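You operate a simulated robot arm through the tools that you are given. There is no shell and no other tool.

You are at the controls of a simulated two-armed robot. One attempt, no reset.

Task
Top up the short cylinder to 100 ml with the squeeze bottle.
Fine: stand it on the lit panel for that and leave it there; bottle back, panel off. Set down upright: short measuring cylinder, squeeze bottle.

The check looks at the end state, three seconds after you hand in, the way a careful person would. Anything else that was tipped, shoved, dropped, spilled or broken makes it a failure.

Robot
Two 7-joint arms with two-finger parallel grippers on one trunk that stands fixed in place. Base frame: the origin is at the foot of the trunk, x ahead of it, y to its left, z up. Lengths are in cm, angles in rad, forces in N, time in s.
The left shoulder is at [8, 13.1, 94.7], the right one opposite. With the tool pointing down near the work surface each hand reaches from about 38 to 84 cm from the base axis, measured 20 degrees to its own side. Payload 1.57 kg a hand.
Tool frame (each hand has its own): the origin (TCP) lies between the finger pads and is the grasp point; the fingertips stand 3 cm ahead of it; z points along the fingers, y is the line along which they close. Largest opening 11 cm; finger width 2.4, thickness 1.2; the body of the gripper, 4.8 by 11.2 cm, starts 7.8 cm behind the TCP.
Orientation is that of the tool frame in the base frame, as a unit quaternion [x, y, z, w]. With the fingers straight down and closing along the base's y, the tool's x points along the base's -x, its y along +y and its z along -z.

Tools
- The arms move only by the tool move_arm. It takes "left_commands", "right_commands" or both (then of equal length, played together; a hand with none holds still); each is a list of rows, each a list of 6 numbers: the shift along the base's x, y, z in units of 250 mm (1.0 is 250 mm), then the turn, a rotation vector about the base's x, y, z in units of 45 degrees (1.0 is 45 degrees). In form: [[dx, dy, dz, rx, ry, rz], ...]. A call has 1 to 20 rows; each row is the pose to reach, as a shift and turn from the pose commanded when the call began. "left_jaw" and "right_jaw" are, for a hand that has rows, the finger opening in cm, from 0 to 11, set as the call begins (left out, the last holds). A call with a number of a shift or a turn outside -1 to 1 is refused whole. Rows are played at 5 a second. More than 5 cm and 0.15 rad between two rows, or a gripper value outside its range, and nothing of the call is played. Where a pose cannot be reached the arm comes as near as it can. A force on the tool above 90 N (or 10 N above the force at the start of the call, whichever is more), or a blocked arm, ends the call early, and 0.2 s more pass. The fingers move at their own pace (about 10.8 cm/s each) and stop on an object; they squeeze with about 21 N. The grip force told is the motor's: it shows also when the fingers shut on nothing. Time passes only in rows, and 0.2 s behind the last, so rows that repeat a pose let the fingers close. The reply holds the time, the measured pose of the TCP, the force on the tool along the base axes, the opening and the grip force, in the units named above and with some noise, with the torque about the TCP (base axes, N m) and any sound that the robot's microphone picked up.
- Cameras (640 x 400 px; columns grow to the right, rows downward): "scene" is now at [-4.72, -0.8, 145.14]; the picture's right is [-0.07, -1.00, 0.00], its down [-0.26, 0.02, -0.96] and it looks along [0.96, -0.07, -0.26] (base axes); focal length 340 px, centre (320, 200). "left" rides on the left gripper at [7, -1.6, -14.1] in its tool frame; the picture's right is [0.23, 0.97, 0.00], its down [-0.86, 0.20, -0.48] and it looks along [-0.47, 0.11, 0.88] (tool axes); focal length 222 px, centre (320, 200). "right" rides on the right gripper at [7, 1.6, -14.1] in its tool frame; the picture's right is [-0.23, 0.97, 0.00], its down [-0.86, -0.20, -0.48] and it looks along [-0.47, -0.11, 0.88] (tool axes); focal length 222 px, centre (320, 200). There is no depth. A picture from a camera that has moved, and an enlarged one, comes with that camera's place and axes in the base frame and with its lens.
- get_image(camera): a new picture of that camera. No time passes.
- head_to(pan, tilt): turns the head with the scene camera to pan (to the left, within 1.902 rad either way) and tilt (down, from -0.506 to 1.204), counted from straight ahead of the robot. It gives what a move gives.
- enlarge(camera, box): a new picture of the part [left, top, right, bottom] of that camera's present view, enlarged. No time passes.
- job_done(): hands the job in; it is judged then, once.

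Nothing tells you positions but the pictures and the camera data. Unless the task says otherwise, let go and move clear before handing in.

The tools are called after ">>>" as a command line: name --argument value ..., lists and objects as JSON in quotes. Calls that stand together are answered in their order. move_arm: Moves the arms, as the interface text tells. Its arguments: {"type":"object","properties":{"left_commands":{"type":"array","items":{"type":"array","items":{"type":"number"}}},"left_jaw":{"type":"number"},"right_commands":{"type":"array","items":{"type":"array","items":{"type":"number"}}},"right_jaw":{"type":"number"}},"required":[]} The other tools are called the same way: head_to (pan, tilt) turns the head that bears the scene camera; get_image (camera) takes a picture; enlarge (camera, box) takes an enlarged picture of a part of a camera's view; job_done () hands the job in.

At the start:

```text
clock: 0.0
left_tool_pos: [50.49, 8.76, 132.65]
left_orientation: [-0.001, 1.0, 0.0, 0.0]
left_force: [0.1, -0.1, 0.1]
left_torque: [0.01, 0.01, 0.03]
left_gripper_width: 11.0
left_gripper_force: 0.0
right_tool_pos: [39.66, -32.3, 137.86]
right_orientation: [0.0, 1.0, 0.0, 0.0]
right_force: [0.9, -0.3, -0.3]
right_torque: [0.02, 0.0, -0.02]
right_gripper_width: 11.02
right_gripper_force: 0.1
head pan, tilt (commanded): [-0.068, 0.267]
```

scene: 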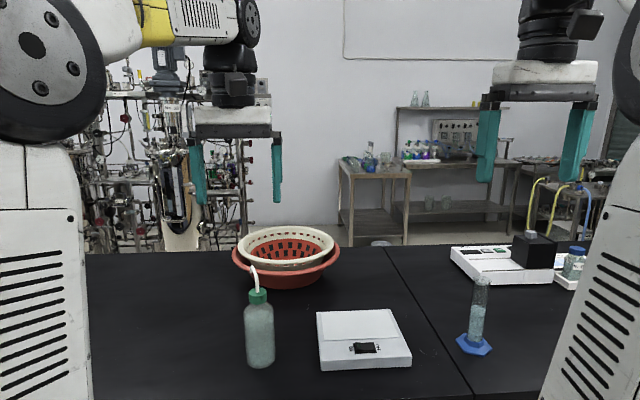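
right: 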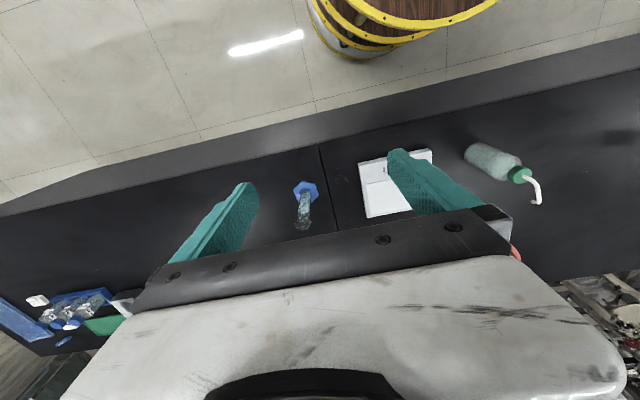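
left: 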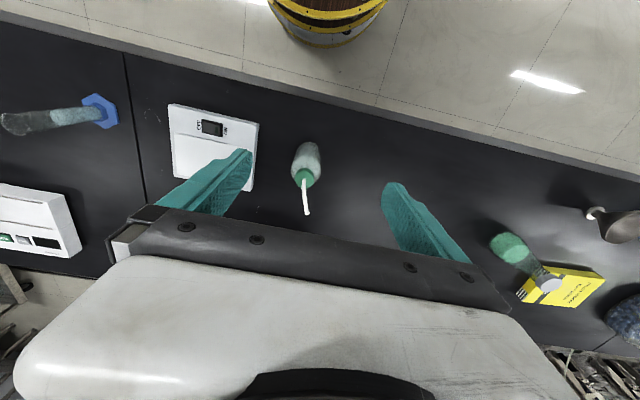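

I see a squeeze bottle (left of centre), a light panel with a rocker switch in the middle, and a measuring cylinder on a blue hex foot to the right. I will look closer and look around before moving.

>>> enlarge --camera "scene" --box '[420, 250, 540, 370]'

>>> enlarge --camera "scene" --box '[220, 250, 440, 390]'

>>> head_to --pan 0.0 --tilt 0.75

```text
3.33 times, centred on (480, 310) of scene
camera zoom: at [-4.72, -0.8, 145.14], right [-0.07, -1.0, 0.0], down [-0.26, 0.02, -0.96], along [0.96, -0.07, -0.26], focal length 1135 px, centre (-213, -167)
```

zoom: 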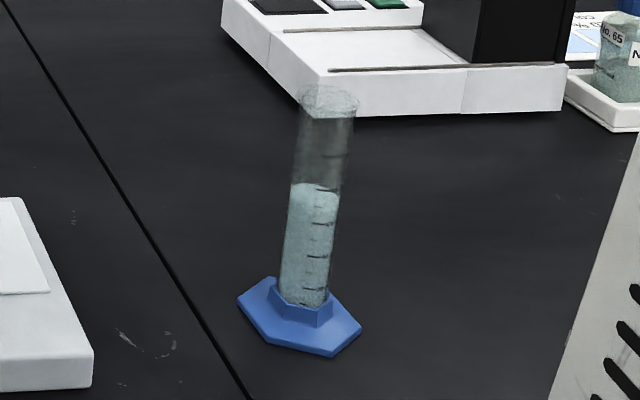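

```text
2.86 times, centred on (330, 320) of scene
camera zoom: at [-4.72, -0.8, 145.14], right [-0.07, -1.0, 0.0], down [-0.26, 0.02, -0.96], along [0.96, -0.07, -0.26], focal length 973 px, centre (291, -143)
```

zoom: 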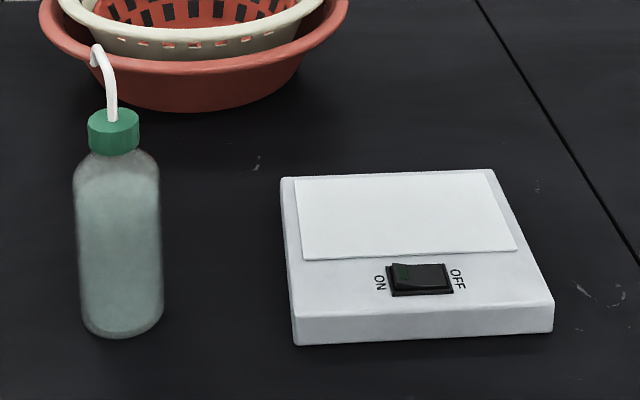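

```text
clock: 0.9
left_tool_pos: [50.41, 8.64, 132.63]
left_orientation: [0.0, 1.0, 0.0, 0.0]
left_force: [0.6, 0.2, 1.0]
left_torque: [0.01, 0.03, -0.01]
left_gripper_width: 11.0
left_gripper_force: 0.1
right_tool_pos: [39.64, -32.32, 137.94]
right_orientation: [0.0, 1.0, 0.0, 0.0]
right_force: [0.9, 0.2, -1.0]
right_torque: [-0.03, 0.0, -0.03]
right_gripper_width: 10.98
right_gripper_force: 0.0
head pan, tilt (commanded): [0.0, 0.75]
```

The panel seems off now, with a rocker marked ON on the left and OFF on the right. I'll look around the bench to make sure which cylinder is the short one.

>>> get_image --camera "scene"

>>> head_to --pan 0.8 --tilt 0.6

>>> get_image --camera "scene"

>>> head_to --pan -0.8 --tilt 0.6

>>> get_image --camera "scene"

```text
taken
camera scene: at [-5.75, -0.15, 140.8], right [0.0, -1.0, 0.0], down [-0.68, 0.0, -0.73], along [0.73, 0.0, -0.68], focal length 340 px, centre (320, 200)
```

scene: 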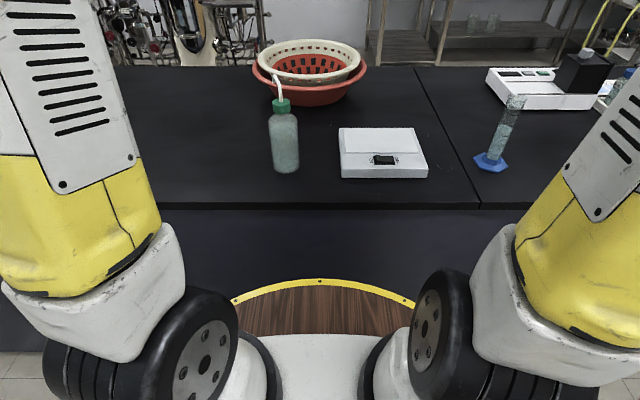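

```text
clock: 2.0
left_tool_pos: [50.51, 8.74, 132.65]
left_orientation: [-0.001, 1.0, 0.0, 0.0]
left_force: [-0.5, 0.4, 0.4]
left_torque: [0.01, 0.02, 0.02]
left_gripper_width: 10.99
left_gripper_force: 0.1
right_tool_pos: [39.67, -32.36, 137.95]
right_orientation: [0.0, 1.0, 0.0, 0.0]
right_force: [0.2, -0.6, -0.5]
right_torque: [-0.03, 0.0, 0.01]
right_gripper_width: 10.97
right_gripper_force: 0.0
head pan, tilt (commanded): [0.799, 0.6]
```

```text
taken
camera scene: at [-7.87, 6.18, 142.08], right [0.72, -0.7, 0.0], down [-0.39, -0.4, -0.82], along [0.58, 0.59, -0.57], focal length 340 px, centre (320, 200)
```

scene: 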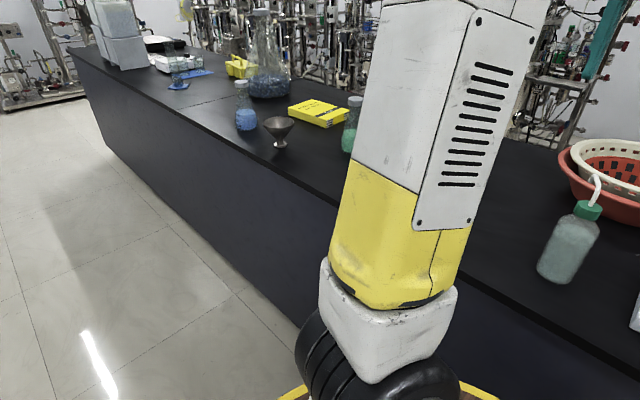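

```text
clock: 3.7
left_tool_pos: [50.35, 8.8, 132.52]
left_orientation: [0.001, 1.0, 0.001, -0.001]
left_force: [0.4, 0.2, -0.5]
left_torque: [-0.05, -0.02, 0.02]
left_gripper_width: 10.98
left_gripper_force: 0.0
right_tool_pos: [39.68, -32.23, 137.89]
right_orientation: [0.0, 1.0, 0.0, 0.001]
right_force: [1.0, 0.5, 0.9]
right_torque: [0.0, -0.02, 0.01]
right_gripper_width: 11.0
right_gripper_force: 0.1
head pan, tilt (commanded): [-0.799, 0.6]
```

```text
taken
camera scene: at [-7.87, -6.49, 142.08], right [-0.72, -0.7, 0.0], down [-0.39, 0.4, -0.82], along [0.58, -0.59, -0.57], focal length 340 px, centre (320, 200)
```

scene: 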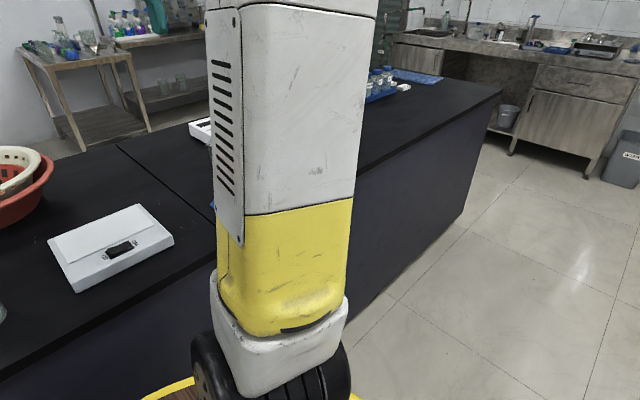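

No other measuring cylinder stands within reach, so the one on the blue hex foot is the target. I'll point the head at the work area and enlarge each item to work out positions.

>>> head_to --pan -0.15 --tilt 0.5

>>> get_image --camera "scene"

>>> enlarge --camera "scene" --box '[400, 150, 500, 290]'

>>> enlarge --camera "left" --box '[140, 80, 340, 240]'

>>> enlarge --camera "right" --box '[260, 130, 560, 250]'

```text
clock: 4.8
left_tool_pos: [50.43, 8.84, 132.58]
left_orientation: [0.0, 1.0, 0.0, 0.0]
left_force: [0.4, 1.5, 0.4]
left_torque: [-0.02, -0.01, -0.02]
left_gripper_width: 10.99
left_gripper_force: 0.1
right_tool_pos: [39.71, -32.45, 137.92]
right_orientation: [0.0, 1.0, 0.0, 0.001]
right_force: [0.9, -0.2, -0.5]
right_torque: [0.02, 0.02, -0.03]
right_gripper_width: 11.0
right_gripper_force: 0.1
head pan, tilt (commanded): [-0.15, 0.499]
```

```text
taken
camera scene: at [-5.04, -1.52, 142.99], right [-0.15, -0.99, 0.0], down [-0.47, 0.07, -0.88], along [0.87, -0.13, -0.48], focal length 340 px, centre (320, 200)
```

scene: 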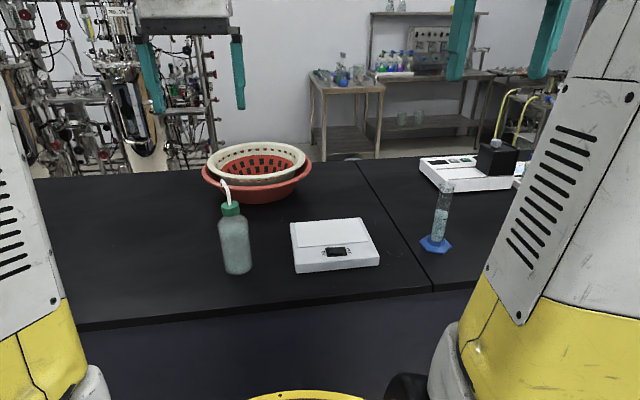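

```text
2.86 times, centred on (450, 220) of scene
camera zoom: at [-5.04, -1.52, 142.99], right [-0.15, -0.99, 0.0], down [-0.47, 0.07, -0.88], along [0.87, -0.13, -0.48], focal length 973 px, centre (-51, 143)
```

zoom: 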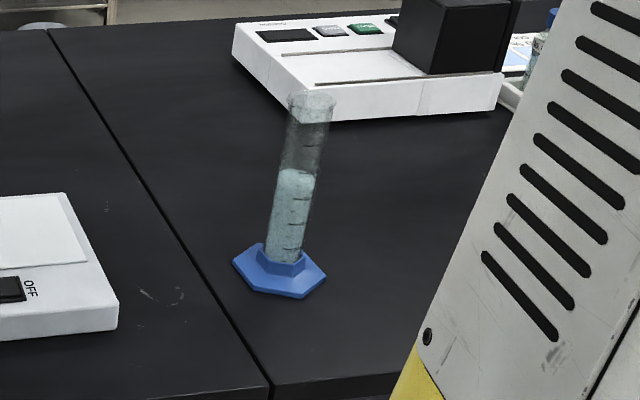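

```text
2.50 times, centred on (240, 160) of left
camera zoom: at [43.58, 7.25, 146.74], right [-0.23, 0.97, 0.0], down [0.86, 0.2, 0.48], along [0.47, 0.11, -0.88], focal length 555 px, centre (520, 300)
```

zoom: 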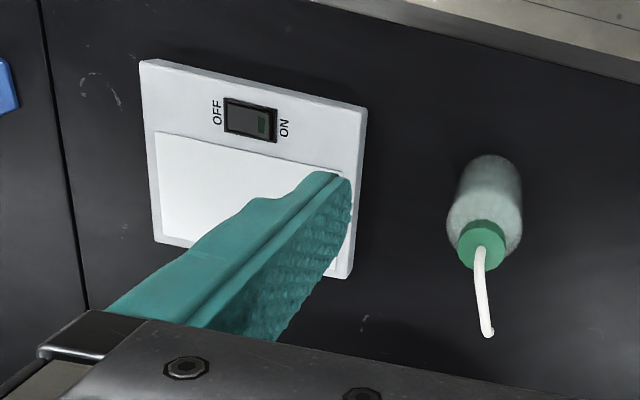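

```text
2.13 times, centred on (410, 190) of right
camera zoom: at [32.63, -30.67, 151.94], right [0.23, 0.97, 0.0], down [0.86, -0.2, 0.48], along [0.47, -0.11, -0.88], focal length 474 px, centre (128, 221)
```

zoom: 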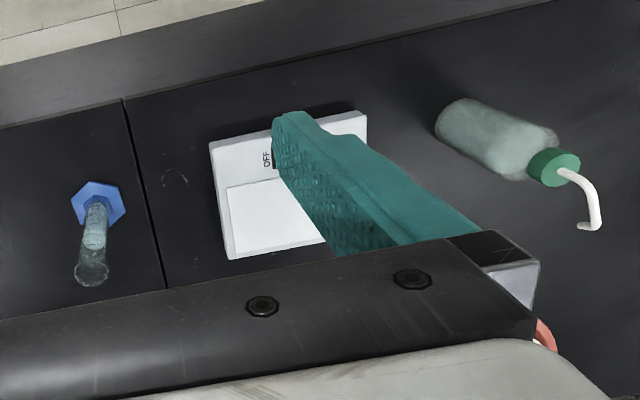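

From two-view geometry I take the table top at about z=90. The cylinder is near [62,-42] with its rim at z≈107.5, the bottle near [61,8] with its spout tip near [68,10,108], and the switch near [59,-15,93.3]. First I bring the closed right hand above the switch for a closer look.

>>> move_arm --right_commands '[[0.0858, 0.08, -0.0978, 0, 0, 0], [0.1716, 0.16, -0.1956, 0, 0, 0], [0.2573, 0.24, -0.2933, 0, 0, 0], [0.3431, 0.32, -0.3911, 0, 0, 0], [0.4289, 0.4, -0.4889, 0, 0, 0], [0.5147, 0.48, -0.5867, 0, 0, 0], [0.6004, 0.56, -0.6844, 0, 0, 0], [0.6862, 0.64, -0.7822, 0, 0, 0], [0.772, 0.72, -0.88, 0, 0, 0], [0.772, 0.72, -0.88, 0, 0, 0]]' --right_jaw 0

>>> get_image --camera "right"

>>> get_image --camera "scene"

```text
clock: 7.0
left_tool_pos: [50.37, 8.75, 132.57]
left_orientation: [0.0, 1.0, 0.001, 0.0]
left_force: [-0.6, -0.5, -0.6]
left_torque: [-0.04, -0.01, -0.01]
left_gripper_width: 11.01
left_gripper_force: 0.1
right_tool_pos: [58.86, -14.24, 115.79]
right_orientation: [0.0, 1.0, 0.0, 0.0]
right_force: [0.4, -0.3, -0.1]
right_torque: [0.04, 0.01, 0.04]
right_gripper_width: 0.01
right_gripper_force: 20.8
head pan, tilt (commanded): [-0.15, 0.499]
```

```text
taken
camera right: at [51.96, -12.63, 129.94], right [0.23, 0.97, 0.0], down [0.86, -0.2, 0.48], along [0.47, -0.11, -0.88], focal length 222 px, centre (320, 200)
```

right: 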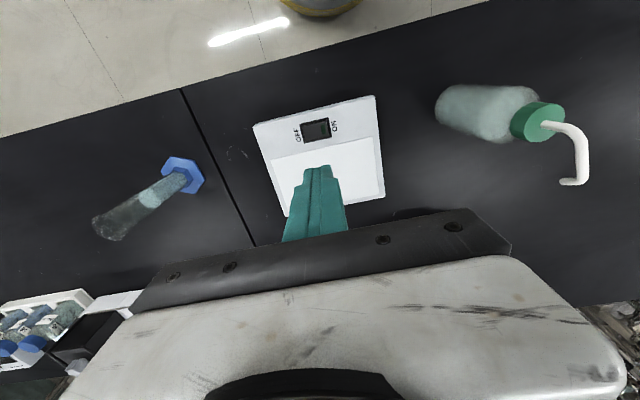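

```text
taken
camera scene: at [-5.03, -1.51, 142.99], right [-0.15, -0.99, 0.0], down [-0.47, 0.07, -0.88], along [0.87, -0.13, -0.48], focal length 340 px, centre (320, 200)
```

scene: 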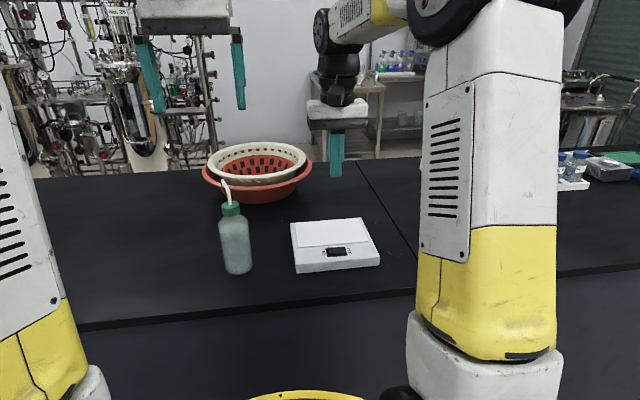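

The right camera sees the panel, switch, cylinder and bottle clearly. I'll enlarge to locate the switch accurately and to see the spout's shape.

>>> enlarge --camera "right" --box '[240, 80, 400, 220]'

>>> enlarge --camera "right" --box '[420, 60, 620, 200]'

>>> enlarge --camera "right" --box '[80, 140, 220, 250]'

>>> enlarge --camera "scene" --box '[200, 170, 400, 290]'

```text
2.86 times, centred on (320, 150) of right
camera zoom: at [51.96, -12.63, 129.94], right [0.23, 0.97, 0.0], down [0.86, -0.2, 0.48], along [0.47, -0.11, -0.88], focal length 635 px, centre (320, 343)
```

zoom: 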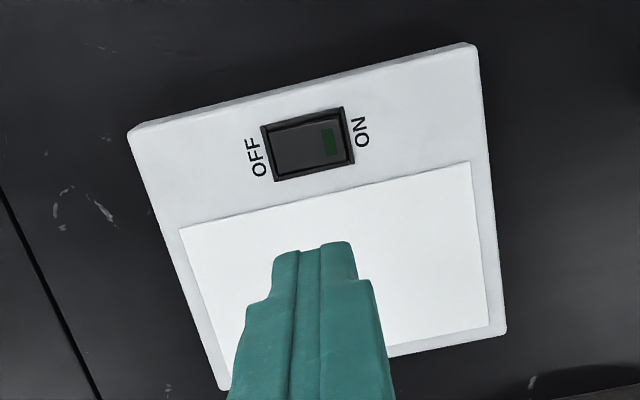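

```text
2.86 times, centred on (520, 130) of right
camera zoom: at [51.96, -12.63, 129.94], right [0.23, 0.97, 0.0], down [0.86, -0.2, 0.48], along [0.47, -0.11, -0.88], focal length 635 px, centre (-251, 400)
```

zoom: 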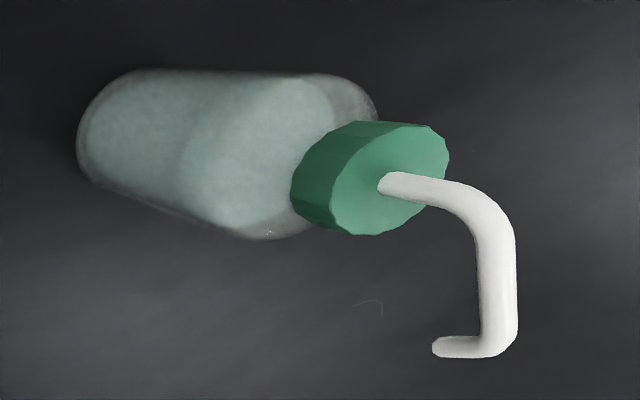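

```text
3.64 times, centred on (150, 195) of right
camera zoom: at [51.96, -12.63, 129.94], right [0.23, 0.97, 0.0], down [0.86, -0.2, 0.48], along [0.47, -0.11, -0.88], focal length 808 px, centre (938, 218)
```

zoom: 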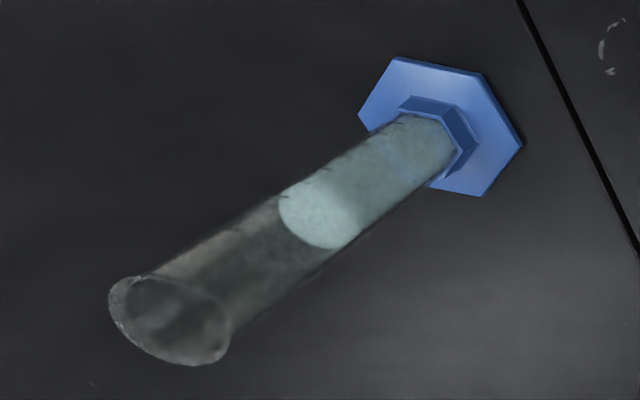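

```text
3.20 times, centred on (300, 230) of scene
camera zoom: at [-5.03, -1.51, 142.99], right [-0.15, -0.99, 0.0], down [-0.47, 0.07, -0.88], along [0.87, -0.13, -0.48], focal length 1089 px, centre (384, 104)
```

zoom: 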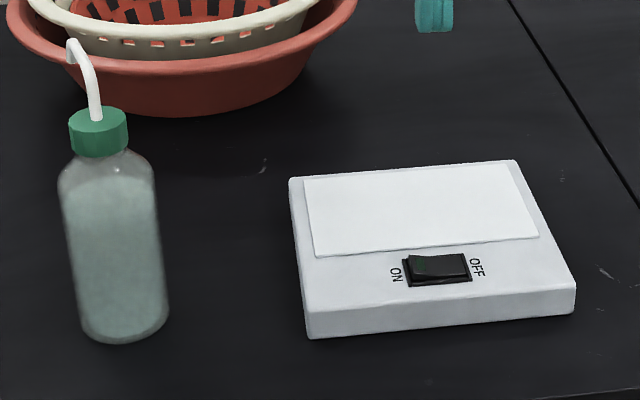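

The switch centre is at about [59.0,-15.0,93.2], with its ON half near y=-13.6. The spout rises, runs out toward +x, then its tip bends down. I lower the closed right fingertips to just above the ON half.

>>> move_arm --right_commands '[[0.0, 0.014, -0.15, 0, 0, 0], [0.0, 0.028, -0.3, 0, 0, 0], [0.0, 0.028, -0.45, 0, 0, 0], [0.0, 0.028, -0.58, 0, 0, 0], [0.0, 0.028, -0.66, 0, 0, 0], [0.0, 0.028, -0.7, 0, 0, 0], [0.0, 0.028, -0.7, 0, 0, 0]]'

>>> enlarge --camera "right" --box '[240, 100, 400, 240]'

>>> enlarge --camera "scene" --box '[270, 190, 400, 290]'

```text
clock: 8.6
left_tool_pos: [50.35, 8.78, 132.61]
left_orientation: [0.0, 1.0, 0.001, 0.0]
left_force: [-0.1, -0.1, 0.4]
left_torque: [0.0, -0.03, 0.01]
left_gripper_width: 11.0
left_gripper_force: 0.0
right_tool_pos: [59.02, -13.76, 98.27]
right_orientation: [0.0, 1.0, 0.0, 0.0]
right_force: [-0.7, -0.4, -0.1]
right_torque: [-0.02, 0.02, 0.02]
right_gripper_width: 0.02
right_gripper_force: 21.2
head pan, tilt (commanded): [-0.15, 0.499]
```

```text
2.86 times, centred on (320, 170) of right
camera zoom: at [51.94, -11.99, 112.41], right [0.23, 0.97, 0.0], down [0.86, -0.2, 0.48], along [0.47, -0.11, -0.88], focal length 635 px, centre (320, 286)
```

zoom: 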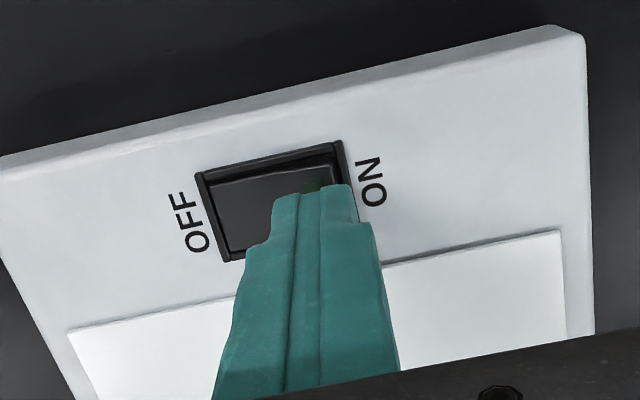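

```text
4.00 times, centred on (335, 240) of scene
camera zoom: at [-5.04, -1.51, 142.99], right [-0.15, -0.99, 0.0], down [-0.47, 0.07, -0.88], along [0.87, -0.13, -0.48], focal length 1362 px, centre (260, 40)
```

zoom: 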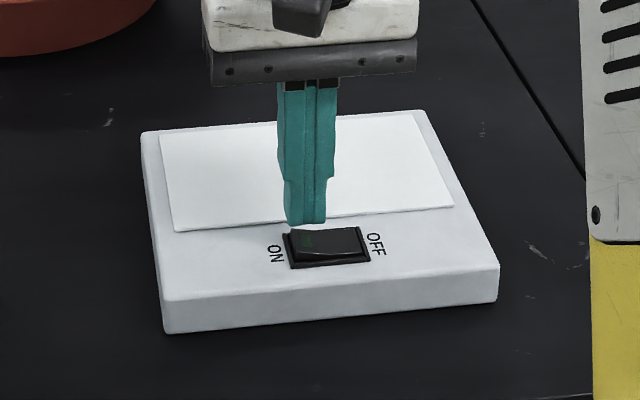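

The fingertips are about 1.5 cm above the ON half. I lower in small steps and watch the force.

>>> move_arm --right_commands '[[0, 0, -0.012, 0, 0, 0], [0, 0, -0.024, 0, 0, 0], [0, 0, -0.036, 0, 0, 0], [0, 0, -0.044, 0, 0, 0]]'

>>> enlarge --camera "scene" --box '[270, 190, 400, 290]'

```text
clock: 9.6
left_tool_pos: [50.47, 8.77, 132.58]
left_orientation: [0.0, 1.0, -0.001, 0.0]
left_force: [0.4, -0.1, -0.3]
left_torque: [-0.04, 0.03, 0.01]
left_gripper_width: 11.0
left_gripper_force: 0.1
right_tool_pos: [58.98, -13.6, 97.21]
right_orientation: [0.0, 1.0, 0.0, 0.0]
right_force: [-0.5, -0.6, -0.3]
right_torque: [0.04, 0.01, 0.0]
right_gripper_width: 0.0
right_gripper_force: 20.7
head pan, tilt (commanded): [-0.15, 0.499]
```

```text
4.00 times, centred on (335, 240) of scene
camera zoom: at [-5.04, -1.51, 142.99], right [-0.15, -0.99, 0.0], down [-0.47, 0.07, -0.88], along [0.87, -0.13, -0.48], focal length 1362 px, centre (260, 40)
```

zoom: 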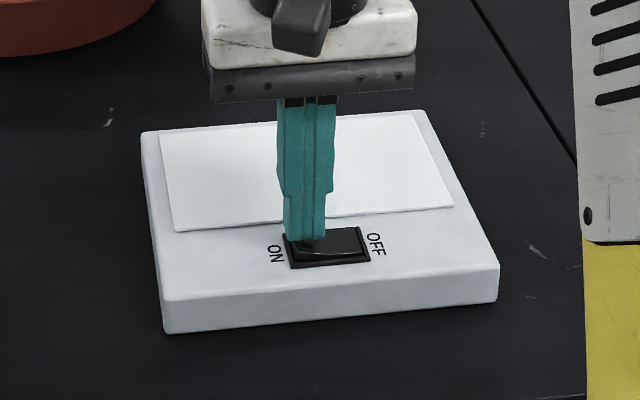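

Nearly touching, with no force yet. I continue down in 2 mm steps.

>>> move_arm --right_commands '[[0, 0, -0.008, 0, 0, 0], [0, 0, -0.016, 0, 0, 0], [0, 0, -0.016, 0, 0, 0]]'

>>> enlarge --camera "scene" --box '[270, 190, 400, 290]'

```text
clock: 10.3
left_tool_pos: [50.41, 8.8, 132.59]
left_orientation: [-0.001, 1.0, 0.0, 0.0]
left_force: [-0.1, -0.2, -0.4]
left_torque: [0.02, 0.01, 0.0]
left_gripper_width: 11.02
left_gripper_force: 0.0
right_tool_pos: [59.02, -13.66, 96.77]
right_orientation: [0.0, 1.0, 0.0, 0.0]
right_force: [0.9, 0.1, 0.7]
right_torque: [0.05, -0.03, -0.06]
right_gripper_width: 0.0
right_gripper_force: 20.5
head pan, tilt (commanded): [-0.15, 0.499]
```

```text
4.00 times, centred on (335, 240) of scene
camera zoom: at [-5.04, -1.5, 142.99], right [-0.15, -0.99, 0.0], down [-0.47, 0.07, -0.88], along [0.87, -0.13, -0.48], focal length 1362 px, centre (260, 40)
```

zoom: 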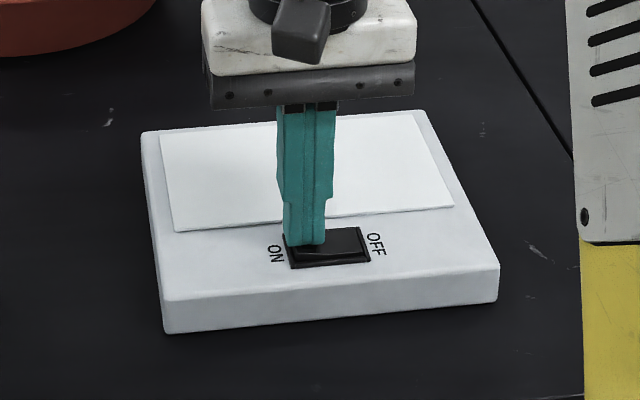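

Very slight upward force, just at contact. I go on 2 mm at a time.

>>> move_arm --right_commands '[[0, 0, -0.006, 0, 0, 0], [0, 0, -0.012, 0, 0, 0], [0, 0, -0.012, 0, 0, 0]]'

>>> enlarge --camera "scene" --box '[270, 190, 400, 290]'

```text
clock: 11.2
left_tool_pos: [50.35, 8.76, 132.64]
left_orientation: [0.0, 1.0, 0.0, 0.0]
left_force: [-0.5, 0.6, -0.3]
left_torque: [-0.01, -0.03, 0.0]
left_gripper_width: 11.0
left_gripper_force: 0.1
right_tool_pos: [58.89, -13.64, 96.66]
right_orientation: [0.001, 1.0, 0.0, 0.001]
right_force: [-3.8, 0.4, 21.2]
right_torque: [-0.18, 0.15, -0.05]
right_gripper_width: 0.0
right_gripper_force: 20.5
head pan, tilt (commanded): [-0.15, 0.499]
heard: click
```

```text
4.00 times, centred on (335, 240) of scene
camera zoom: at [-5.12, -1.49, 142.99], right [-0.15, -0.99, 0.0], down [-0.47, 0.07, -0.88], along [0.87, -0.13, -0.48], focal length 1362 px, centre (260, 40)
```

zoom: 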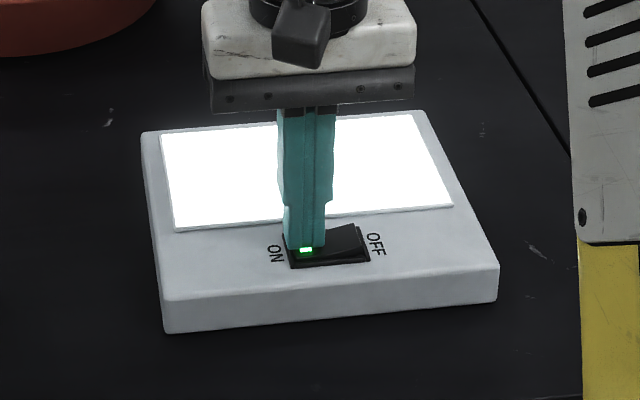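

The click came and the panel is lit. Next I raise the right hand, open it, and swing it toward the cylinder with a 45° forward pitch so its camera can read the scale.

>>> move_arm --right_commands '[[0, 0, 0.15, 0, 0, 0], [0, 0, 0.32, 0, 0, 0], [0, 0, 0.48, 0, 0, 0], [0, 0, 0.64, 0, 0, 0], [-0.08, -0.16, 0.64, 0, -0.165, 0], [-0.16, -0.32, 0.62, 0, -0.33, 0], [-0.24, -0.48, 0.6, 0, -0.5, 0], [-0.32, -0.64, 0.58, 0, -0.665, 0], [-0.4, -0.8, 0.56, 0, -0.83, 0], [-0.48, -0.96, 0.54, 0, -1.0, 0], [-0.48, -0.96, 0.54, 0, -1.0, 0]]' --right_jaw 9

>>> get_image --camera "right"

>>> get_image --camera "scene"

```text
clock: 13.6
left_tool_pos: [50.36, 8.91, 132.65]
left_orientation: [-0.001, 1.0, 0.0, 0.0]
left_force: [0.1, -0.6, 0.5]
left_torque: [0.0, -0.01, -0.04]
left_gripper_width: 11.02
left_gripper_force: 0.1
right_tool_pos: [46.91, -37.92, 110.06]
right_orientation: [0.001, 0.924, 0.0, 0.383]
right_force: [0.1, -0.6, -0.3]
right_torque: [0.0, 0.01, 0.02]
right_gripper_width: 9.02
right_gripper_force: 0.1
head pan, tilt (commanded): [-0.15, 0.499]
```

```text
taken
camera right: at [31.93, -36.09, 115.04], right [0.16, 0.97, 0.16], down [0.27, -0.2, 0.94], along [0.95, -0.11, -0.29], focal length 222 px, centre (320, 200)
```

right: 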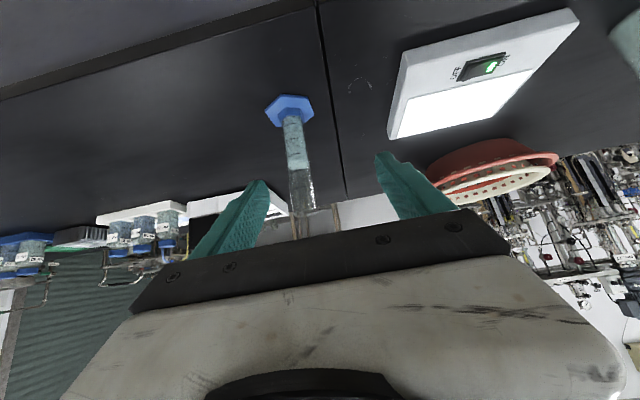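

```text
taken
camera scene: at [-5.05, -1.52, 142.99], right [-0.15, -0.99, 0.0], down [-0.47, 0.07, -0.88], along [0.87, -0.13, -0.48], focal length 340 px, centre (320, 200)
```

scene: 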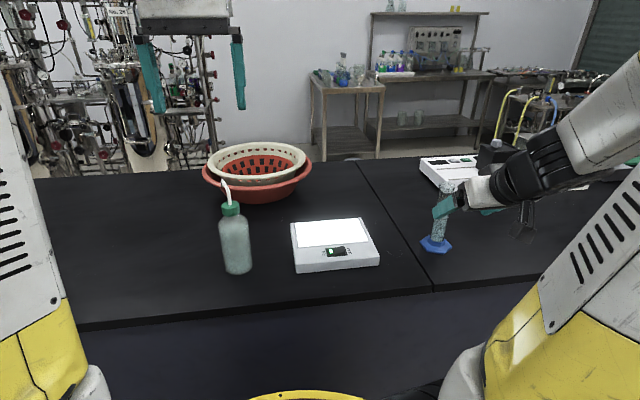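

The right camera shows the cylinder upside down between the fingers. I'll enlarge it to read the graduations.

>>> enlarge --camera "right" --box '[250, 85, 350, 220]'

>>> enlarge --camera "right" --box '[270, 115, 330, 165]'

>>> enlarge --camera "right" --box '[270, 155, 330, 215]'

```text
2.96 times, centred on (300, 152) of right
camera zoom: at [31.93, -36.09, 115.04], right [0.16, 0.97, 0.16], down [0.27, -0.2, 0.94], along [0.95, -0.11, -0.29], focal length 658 px, centre (379, 341)
```

zoom: 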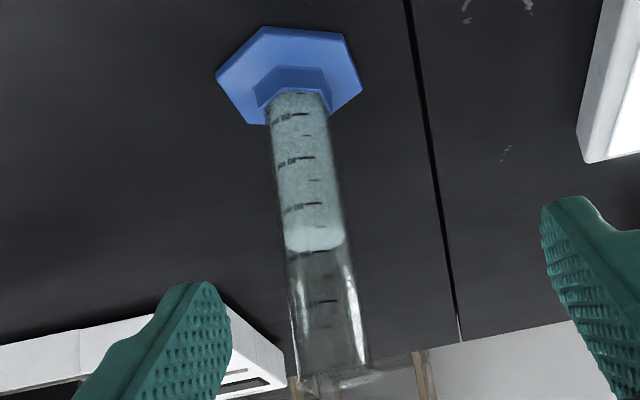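

```text
8.00 times, centred on (300, 140) of right
camera zoom: at [31.93, -36.09, 115.04], right [0.16, 0.97, 0.16], down [0.27, -0.2, 0.94], along [0.95, -0.11, -0.29], focal length 1777 px, centre (480, 680)
```

zoom: 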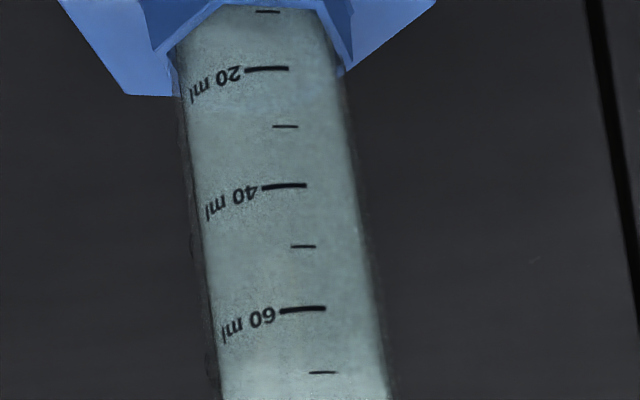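

```text
6.67 times, centred on (300, 185) of right
camera zoom: at [31.93, -36.09, 115.04], right [0.16, 0.97, 0.16], down [0.27, -0.2, 0.94], along [0.95, -0.11, -0.29], focal length 1481 px, centre (453, 300)
```

zoom: 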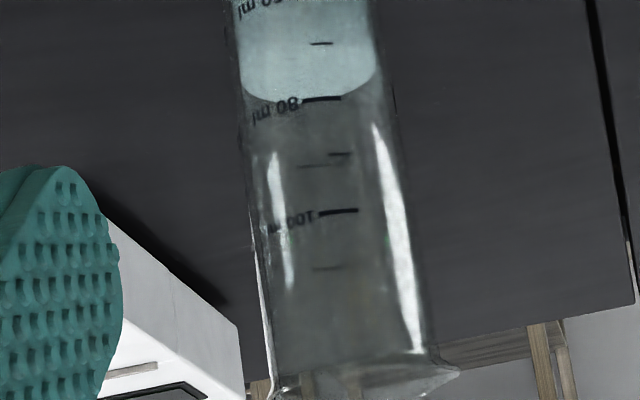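

Scale labels read 20–100 ml facing the robot, and the liquid stands a bit above 70 ml. I move to a pre-grasp point 10 cm back along the tool axis from the cylinder at about [61.8,-41.9].

>>> move_arm --right_commands '[[0.08, -0.06, -0.03, 0, 0, 0], [0.16, -0.12, -0.06, 0, 0, 0], [0.24, -0.172, -0.09, 0, 0, 0], [0.31, -0.172, -0.118, 0, 0, 0], [0.31, -0.172, -0.118, 0, 0, 0]]'

>>> get_image --camera "right"

>>> enlarge --camera "scene" --box '[390, 150, 550, 270]'

```text
clock: 14.8
left_tool_pos: [50.39, 8.73, 132.58]
left_orientation: [-0.001, 1.0, 0.0, 0.0]
left_force: [-0.5, 0.2, -0.5]
left_torque: [0.01, 0.0, -0.01]
left_gripper_width: 11.02
left_gripper_force: 0.1
right_tool_pos: [54.8, -42.01, 107.13]
right_orientation: [-0.001, 0.924, 0.0, 0.383]
right_force: [0.6, 0.1, 0.1]
right_torque: [-0.01, 0.0, 0.02]
right_gripper_width: 9.02
right_gripper_force: 0.0
head pan, tilt (commanded): [-0.15, 0.499]
```

```text
taken
camera right: at [39.76, -40.36, 112.13], right [0.16, 0.97, 0.16], down [0.27, -0.2, 0.94], along [0.95, -0.11, -0.29], focal length 222 px, centre (320, 200)
```

right: 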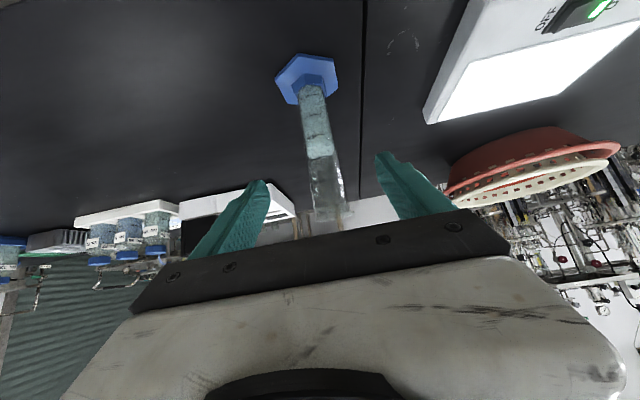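

```text
3.33 times, centred on (470, 210) of scene
camera zoom: at [-5.04, -1.52, 142.99], right [-0.15, -0.99, 0.0], down [-0.47, 0.07, -0.88], along [0.87, -0.13, -0.48], focal length 1135 px, centre (-180, 167)
```

zoom: 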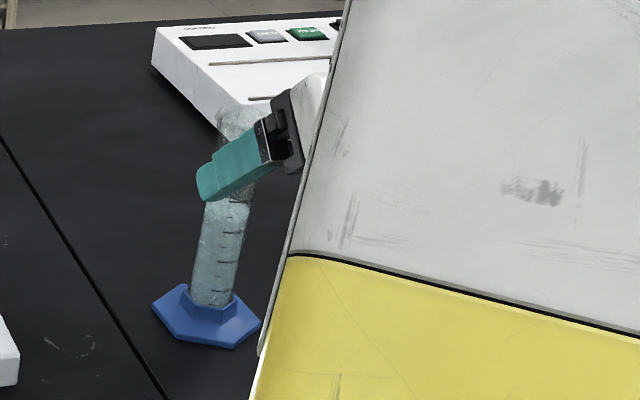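

The fingers straddle the cylinder's line properly. I move in along the tool axis to the grasp point, keeping the jaw open.

>>> move_arm --right_commands '[[0.055, 0, -0.055, 0, 0, 0], [0.11, 0, -0.11, 0, 0, 0], [0.165, 0, -0.165, 0, 0, 0], [0.22, 0, -0.22, 0, 0, 0], [0.272, 0, -0.272, 0, 0, 0], [0.272, 0, -0.272, 0, 0, 0]]'

>>> get_image --camera "right"

>>> enlarge --camera "scene" --box '[390, 150, 550, 270]'

```text
clock: 16.1
left_tool_pos: [50.29, 8.88, 132.61]
left_orientation: [0.0, 1.0, 0.0, 0.0]
left_force: [0.4, 0.0, 0.3]
left_torque: [0.03, 0.02, 0.04]
left_gripper_width: 10.97
left_gripper_force: 0.1
right_tool_pos: [61.46, -42.07, 100.27]
right_orientation: [0.0, 0.924, 0.0, 0.382]
right_force: [-0.2, -0.2, -0.6]
right_torque: [0.0, 0.02, -0.02]
right_gripper_width: 9.01
right_gripper_force: 0.0
head pan, tilt (commanded): [-0.15, 0.499]
```

```text
taken
camera right: at [46.5, -40.31, 105.26], right [0.16, 0.97, 0.16], down [0.27, -0.2, 0.94], along [0.95, -0.11, -0.29], focal length 222 px, centre (320, 200)
```

right: 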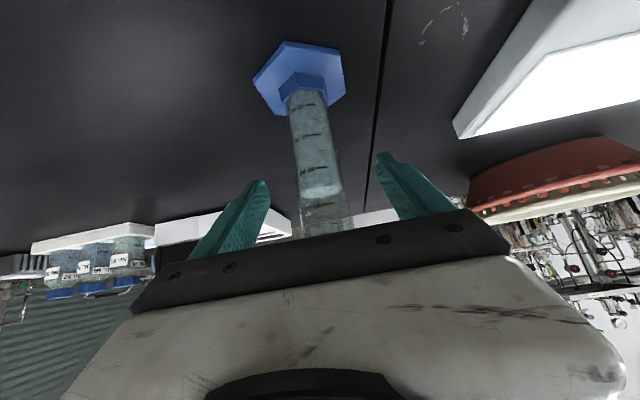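

```text
3.33 times, centred on (470, 210) of scene
camera zoom: at [-5.04, -1.52, 142.99], right [-0.15, -0.99, 0.0], down [-0.47, 0.07, -0.88], along [0.87, -0.13, -0.48], focal length 1135 px, centre (-180, 167)
```

zoom: 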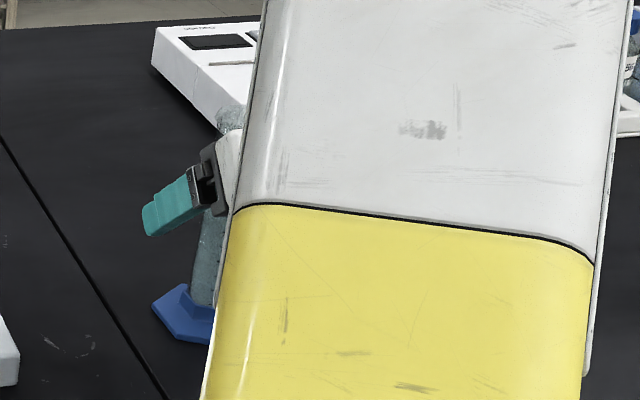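

The cylinder lies between the pads. I close the right jaw on it while holding the pose.

>>> move_arm --right_commands '[[0, 0, 0, 0, 0, 0], [0, 0, 0, 0, 0, 0], [0, 0, 0, 0, 0, 0], [0, 0, 0, 0, 0, 0], [0, 0, 0, 0, 0, 0]]' --right_jaw 1

>>> get_image --camera "right"

```text
clock: 17.4
left_tool_pos: [50.34, 8.69, 132.51]
left_orientation: [0.0, 1.0, 0.0, 0.0]
left_force: [0.0, 0.4, 0.1]
left_torque: [0.0, -0.01, 0.02]
left_gripper_width: 11.01
left_gripper_force: 0.0
right_tool_pos: [61.38, -41.93, 100.21]
right_orientation: [0.0, 0.924, 0.0, 0.383]
right_force: [0.0, 0.7, 0.3]
right_torque: [-0.04, 0.01, 0.01]
right_gripper_width: 3.63
right_gripper_force: 21.3
head pan, tilt (commanded): [-0.15, 0.499]
```

```text
taken
camera right: at [46.5, -40.3, 105.28], right [0.16, 0.97, 0.16], down [0.27, -0.2, 0.94], along [0.95, -0.11, -0.29], focal length 222 px, centre (320, 200)
```

right: 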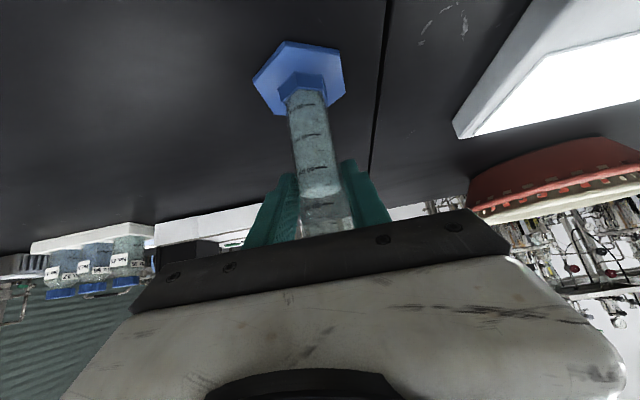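

The grip holds at 3.63 cm. I lift the cylinder straight up gently and check.

>>> move_arm --right_commands '[[0, 0, 0.03, 0, 0, 0], [0, 0, 0.08, 0, 0, 0], [0, 0, 0.14, 0, 0, 0], [0, 0, 0.2, 0, 0, 0], [0, 0, 0.25, 0, 0, 0], [0, 0, 0.28, 0, 0, 0], [0, 0, 0.28, 0, 0, 0]]'

>>> get_image --camera "right"

>>> get_image --camera "scene"

```text
clock: 18.9
left_tool_pos: [50.36, 8.84, 132.6]
left_orientation: [-0.001, 1.0, 0.0, 0.0]
left_force: [-0.1, 0.6, -0.3]
left_torque: [-0.02, 0.03, -0.03]
left_gripper_width: 11.02
left_gripper_force: 0.0
right_tool_pos: [61.39, -41.91, 107.48]
right_orientation: [0.0, 0.924, 0.0, 0.383]
right_force: [-0.3, 0.5, -1.2]
right_torque: [0.01, 0.03, -0.02]
right_gripper_width: 3.66
right_gripper_force: 20.5
head pan, tilt (commanded): [-0.15, 0.499]
```

```text
taken
camera right: at [46.47, -40.29, 112.34], right [0.16, 0.97, 0.16], down [0.27, -0.2, 0.94], along [0.95, -0.11, -0.29], focal length 222 px, centre (320, 200)
```

right: 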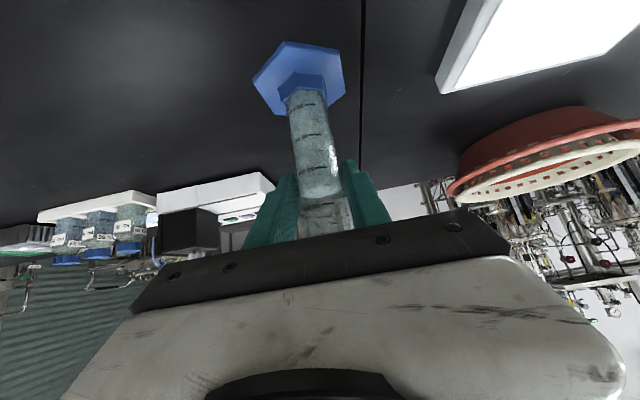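

```text
taken
camera scene: at [-5.04, -1.52, 142.99], right [-0.15, -0.99, 0.0], down [-0.47, 0.07, -0.88], along [0.87, -0.13, -0.48], focal length 340 px, centre (320, 200)
```

scene: 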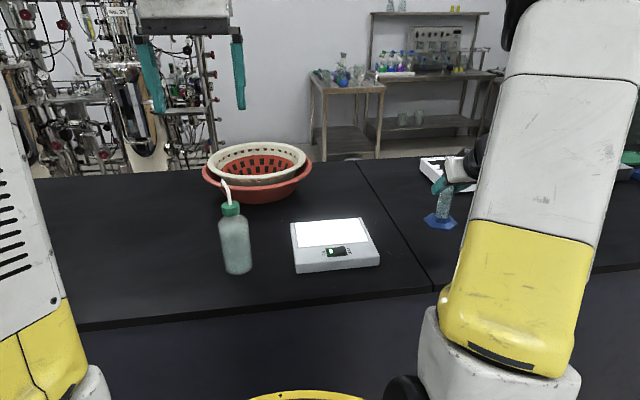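

The cylinder is up and upright. I carry it over to the panel in even steps.

>>> move_arm --right_commands '[[0.006, 0.03, 0, 0, 0, 0], [0.02, 0.09, 0, 0, 0, 0], [0.04, 0.17, 0, 0, 0, 0], [0.065, 0.27, 0, 0, 0, 0], [0.09, 0.37, 0, 0, 0, 0], [0.115, 0.47, 0, 0, 0, 0], [0.14, 0.57, 0, 0, 0, 0], [0.165, 0.67, 0, 0, 0, 0], [0.19, 0.77, 0, 0, 0, 0], [0.21, 0.85, 0, 0, 0, 0], [0.228, 0.91, 0, 0, 0, 0], [0.24, 0.95, 0, 0, 0, 0], [0.24, 0.95, 0, 0, 0, 0]]'

>>> get_image --camera "right"

>>> get_image --camera "scene"

```text
clock: 21.8
left_tool_pos: [50.5, 8.85, 132.48]
left_orientation: [0.0, 1.0, 0.0, 0.0]
left_force: [-0.5, 0.8, 0.3]
left_torque: [0.03, -0.01, -0.01]
left_gripper_width: 10.98
left_gripper_force: 0.0
right_tool_pos: [67.38, -18.26, 107.37]
right_orientation: [0.001, 0.924, -0.001, 0.382]
right_force: [-1.2, 0.2, -0.8]
right_torque: [-0.02, -0.01, 0.01]
right_gripper_width: 3.63
right_gripper_force: 20.8
head pan, tilt (commanded): [-0.15, 0.499]
```

```text
taken
camera right: at [52.54, -16.51, 112.27], right [0.16, 0.97, 0.16], down [0.27, -0.2, 0.94], along [0.95, -0.11, -0.29], focal length 222 px, centre (320, 200)
```

right: 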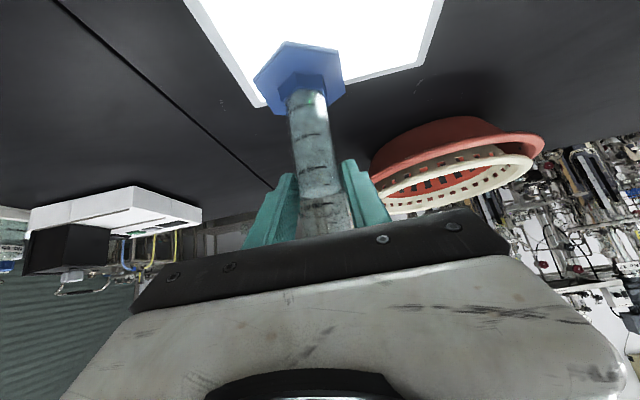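

```text
taken
camera scene: at [-5.03, -1.51, 142.99], right [-0.15, -0.99, 0.0], down [-0.47, 0.07, -0.88], along [0.87, -0.13, -0.48], focal length 340 px, centre (320, 200)
```

scene: 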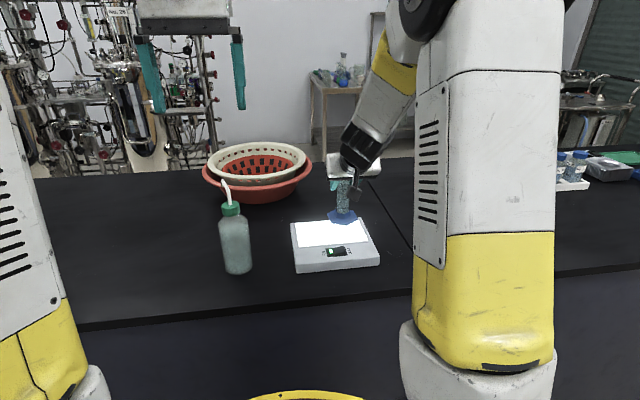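

Positioned above the panel's right half. I shift to the diffuser's centre and lower to just above it.

>>> move_arm --right_commands '[[0, 0.04, 0, 0, 0, 0], [0, 0.09, 0, 0, 0, 0], [0, 0.108, 0, 0, 0, 0], [0, 0.108, -0.03, 0, 0, 0], [0, 0.108, -0.06, 0, 0, 0], [0, 0.108, -0.09, 0, 0, 0], [0, 0.108, -0.116, 0, 0, 0], [0, 0.108, -0.116, 0, 0, 0]]'

>>> enlarge --camera "scene" --box '[270, 160, 410, 280]'

>>> get_image --camera "right"

```text
clock: 23.6
left_tool_pos: [50.31, 8.84, 132.63]
left_orientation: [0.001, 1.0, -0.001, 0.0]
left_force: [0.0, 0.5, 0.7]
left_torque: [-0.01, 0.02, -0.01]
left_gripper_width: 10.97
left_gripper_force: 0.0
right_tool_pos: [67.59, -15.55, 104.32]
right_orientation: [0.0, 0.924, 0.0, 0.382]
right_force: [-0.5, 0.1, -2.0]
right_torque: [0.0, -0.01, 0.0]
right_gripper_width: 3.62
right_gripper_force: 21.4
head pan, tilt (commanded): [-0.15, 0.499]
```

```text
3.33 times, centred on (340, 220) of scene
camera zoom: at [-5.03, -1.51, 142.99], right [-0.15, -0.99, 0.0], down [-0.47, 0.07, -0.88], along [0.87, -0.13, -0.48], focal length 1135 px, centre (253, 133)
```

zoom: 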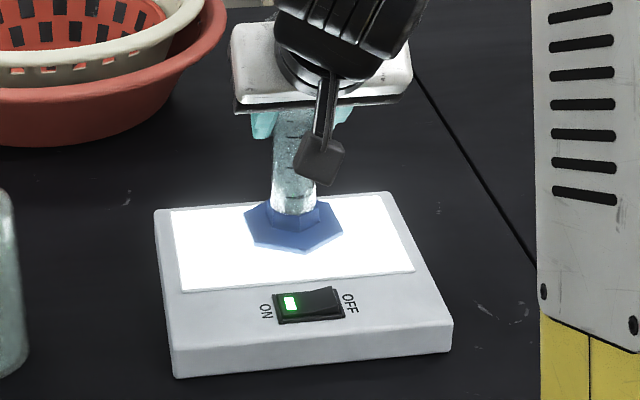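

```text
taken
camera right: at [52.51, -13.81, 109.39], right [0.16, 0.97, 0.16], down [0.27, -0.2, 0.94], along [0.95, -0.11, -0.29], focal length 222 px, centre (320, 200)
```

right: 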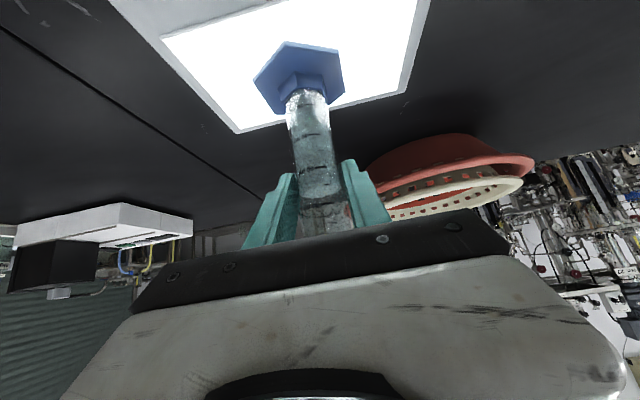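

The foot is over the diffuser with under a centimetre to go. I lower in small steps and watch the force.

>>> move_arm --right_commands '[[0, 0, -0.008, 0, 0, 0], [0, 0, -0.016, 0, 0, 0], [0, 0, -0.016, 0, 0, 0]]'

>>> enlarge --camera "scene" --box '[270, 160, 410, 280]'

```text
clock: 24.4
left_tool_pos: [50.38, 8.84, 132.61]
left_orientation: [-0.001, 1.0, 0.0, -0.001]
left_force: [0.9, -0.2, -0.2]
left_torque: [-0.04, -0.02, 0.0]
left_gripper_width: 10.98
left_gripper_force: 0.0
right_tool_pos: [67.46, -15.53, 104.1]
right_orientation: [0.0, 0.924, 0.0, 0.383]
right_force: [-0.4, 0.2, -1.5]
right_torque: [0.0, 0.0, 0.01]
right_gripper_width: 3.62
right_gripper_force: 20.9
head pan, tilt (commanded): [-0.15, 0.499]
```

```text
3.33 times, centred on (340, 220) of scene
camera zoom: at [-5.03, -1.51, 142.99], right [-0.15, -0.99, 0.0], down [-0.47, 0.07, -0.88], along [0.87, -0.13, -0.48], focal length 1135 px, centre (253, 133)
```

zoom: 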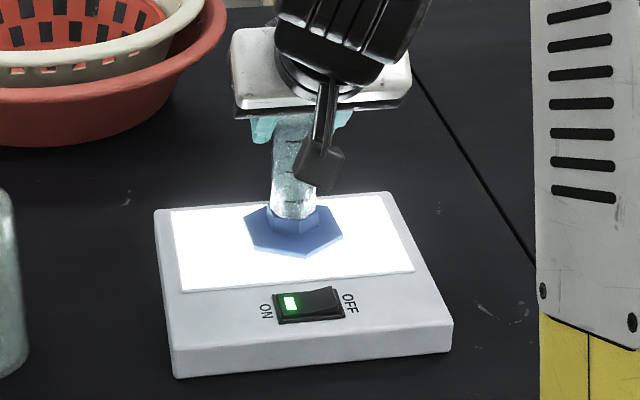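

>>> move_arm --right_commands '[[0, 0, -0.006, 0, 0, 0], [0, 0, -0.012, 0, 0, 0], [0, 0, -0.012, 0, 0, 0]]'

```text
clock: 25.1
left_tool_pos: [50.45, 8.76, 132.55]
left_orientation: [0.001, 1.0, 0.0, 0.0]
left_force: [0.5, -0.1, -0.7]
left_torque: [-0.02, 0.0, -0.02]
left_gripper_width: 11.01
left_gripper_force: 0.1
right_tool_pos: [67.47, -15.53, 103.72]
right_orientation: [-0.001, 0.924, 0.001, 0.383]
right_force: [1.2, 0.6, -1.5]
right_torque: [0.02, -0.01, -0.01]
right_gripper_width: 3.6
right_gripper_force: 21.5
head pan, tilt (commanded): [-0.15, 0.499]
```

No contact yet, so I lower another 2 mm.

>>> move_arm --right_commands '[[0, 0, -0.004, 0, 0, 0], [0, 0, -0.008, 0, 0, 0], [0, 0, -0.008, 0, 0, 0]]'

>>> enlarge --camera "scene" --box '[290, 190, 390, 260]'

```text
clock: 25.9
left_tool_pos: [50.43, 8.69, 132.59]
left_orientation: [0.0, 1.0, 0.0, 0.0]
left_force: [0.2, 0.1, 1.0]
left_torque: [0.0, 0.01, 0.02]
left_gripper_width: 11.0
left_gripper_force: 0.0
right_tool_pos: [67.51, -15.45, 103.58]
right_orientation: [0.0, 0.924, 0.0, 0.383]
right_force: [-0.7, 1.0, 4.2]
right_torque: [-0.09, 0.1, -0.05]
right_gripper_width: 3.61
right_gripper_force: 20.9
head pan, tilt (commanded): [-0.15, 0.499]
```

```text
5.71 times, centred on (340, 225) of scene
camera zoom: at [-5.06, -1.5, 142.99], right [-0.15, -0.99, 0.0], down [-0.47, 0.07, -0.88], along [0.87, -0.13, -0.48], focal length 1945 px, centre (206, 57)
```

zoom: 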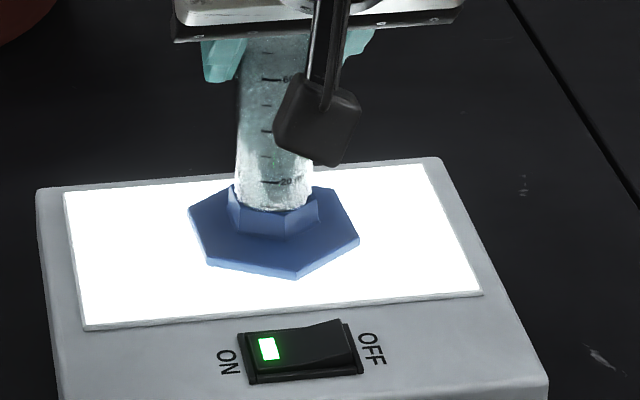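

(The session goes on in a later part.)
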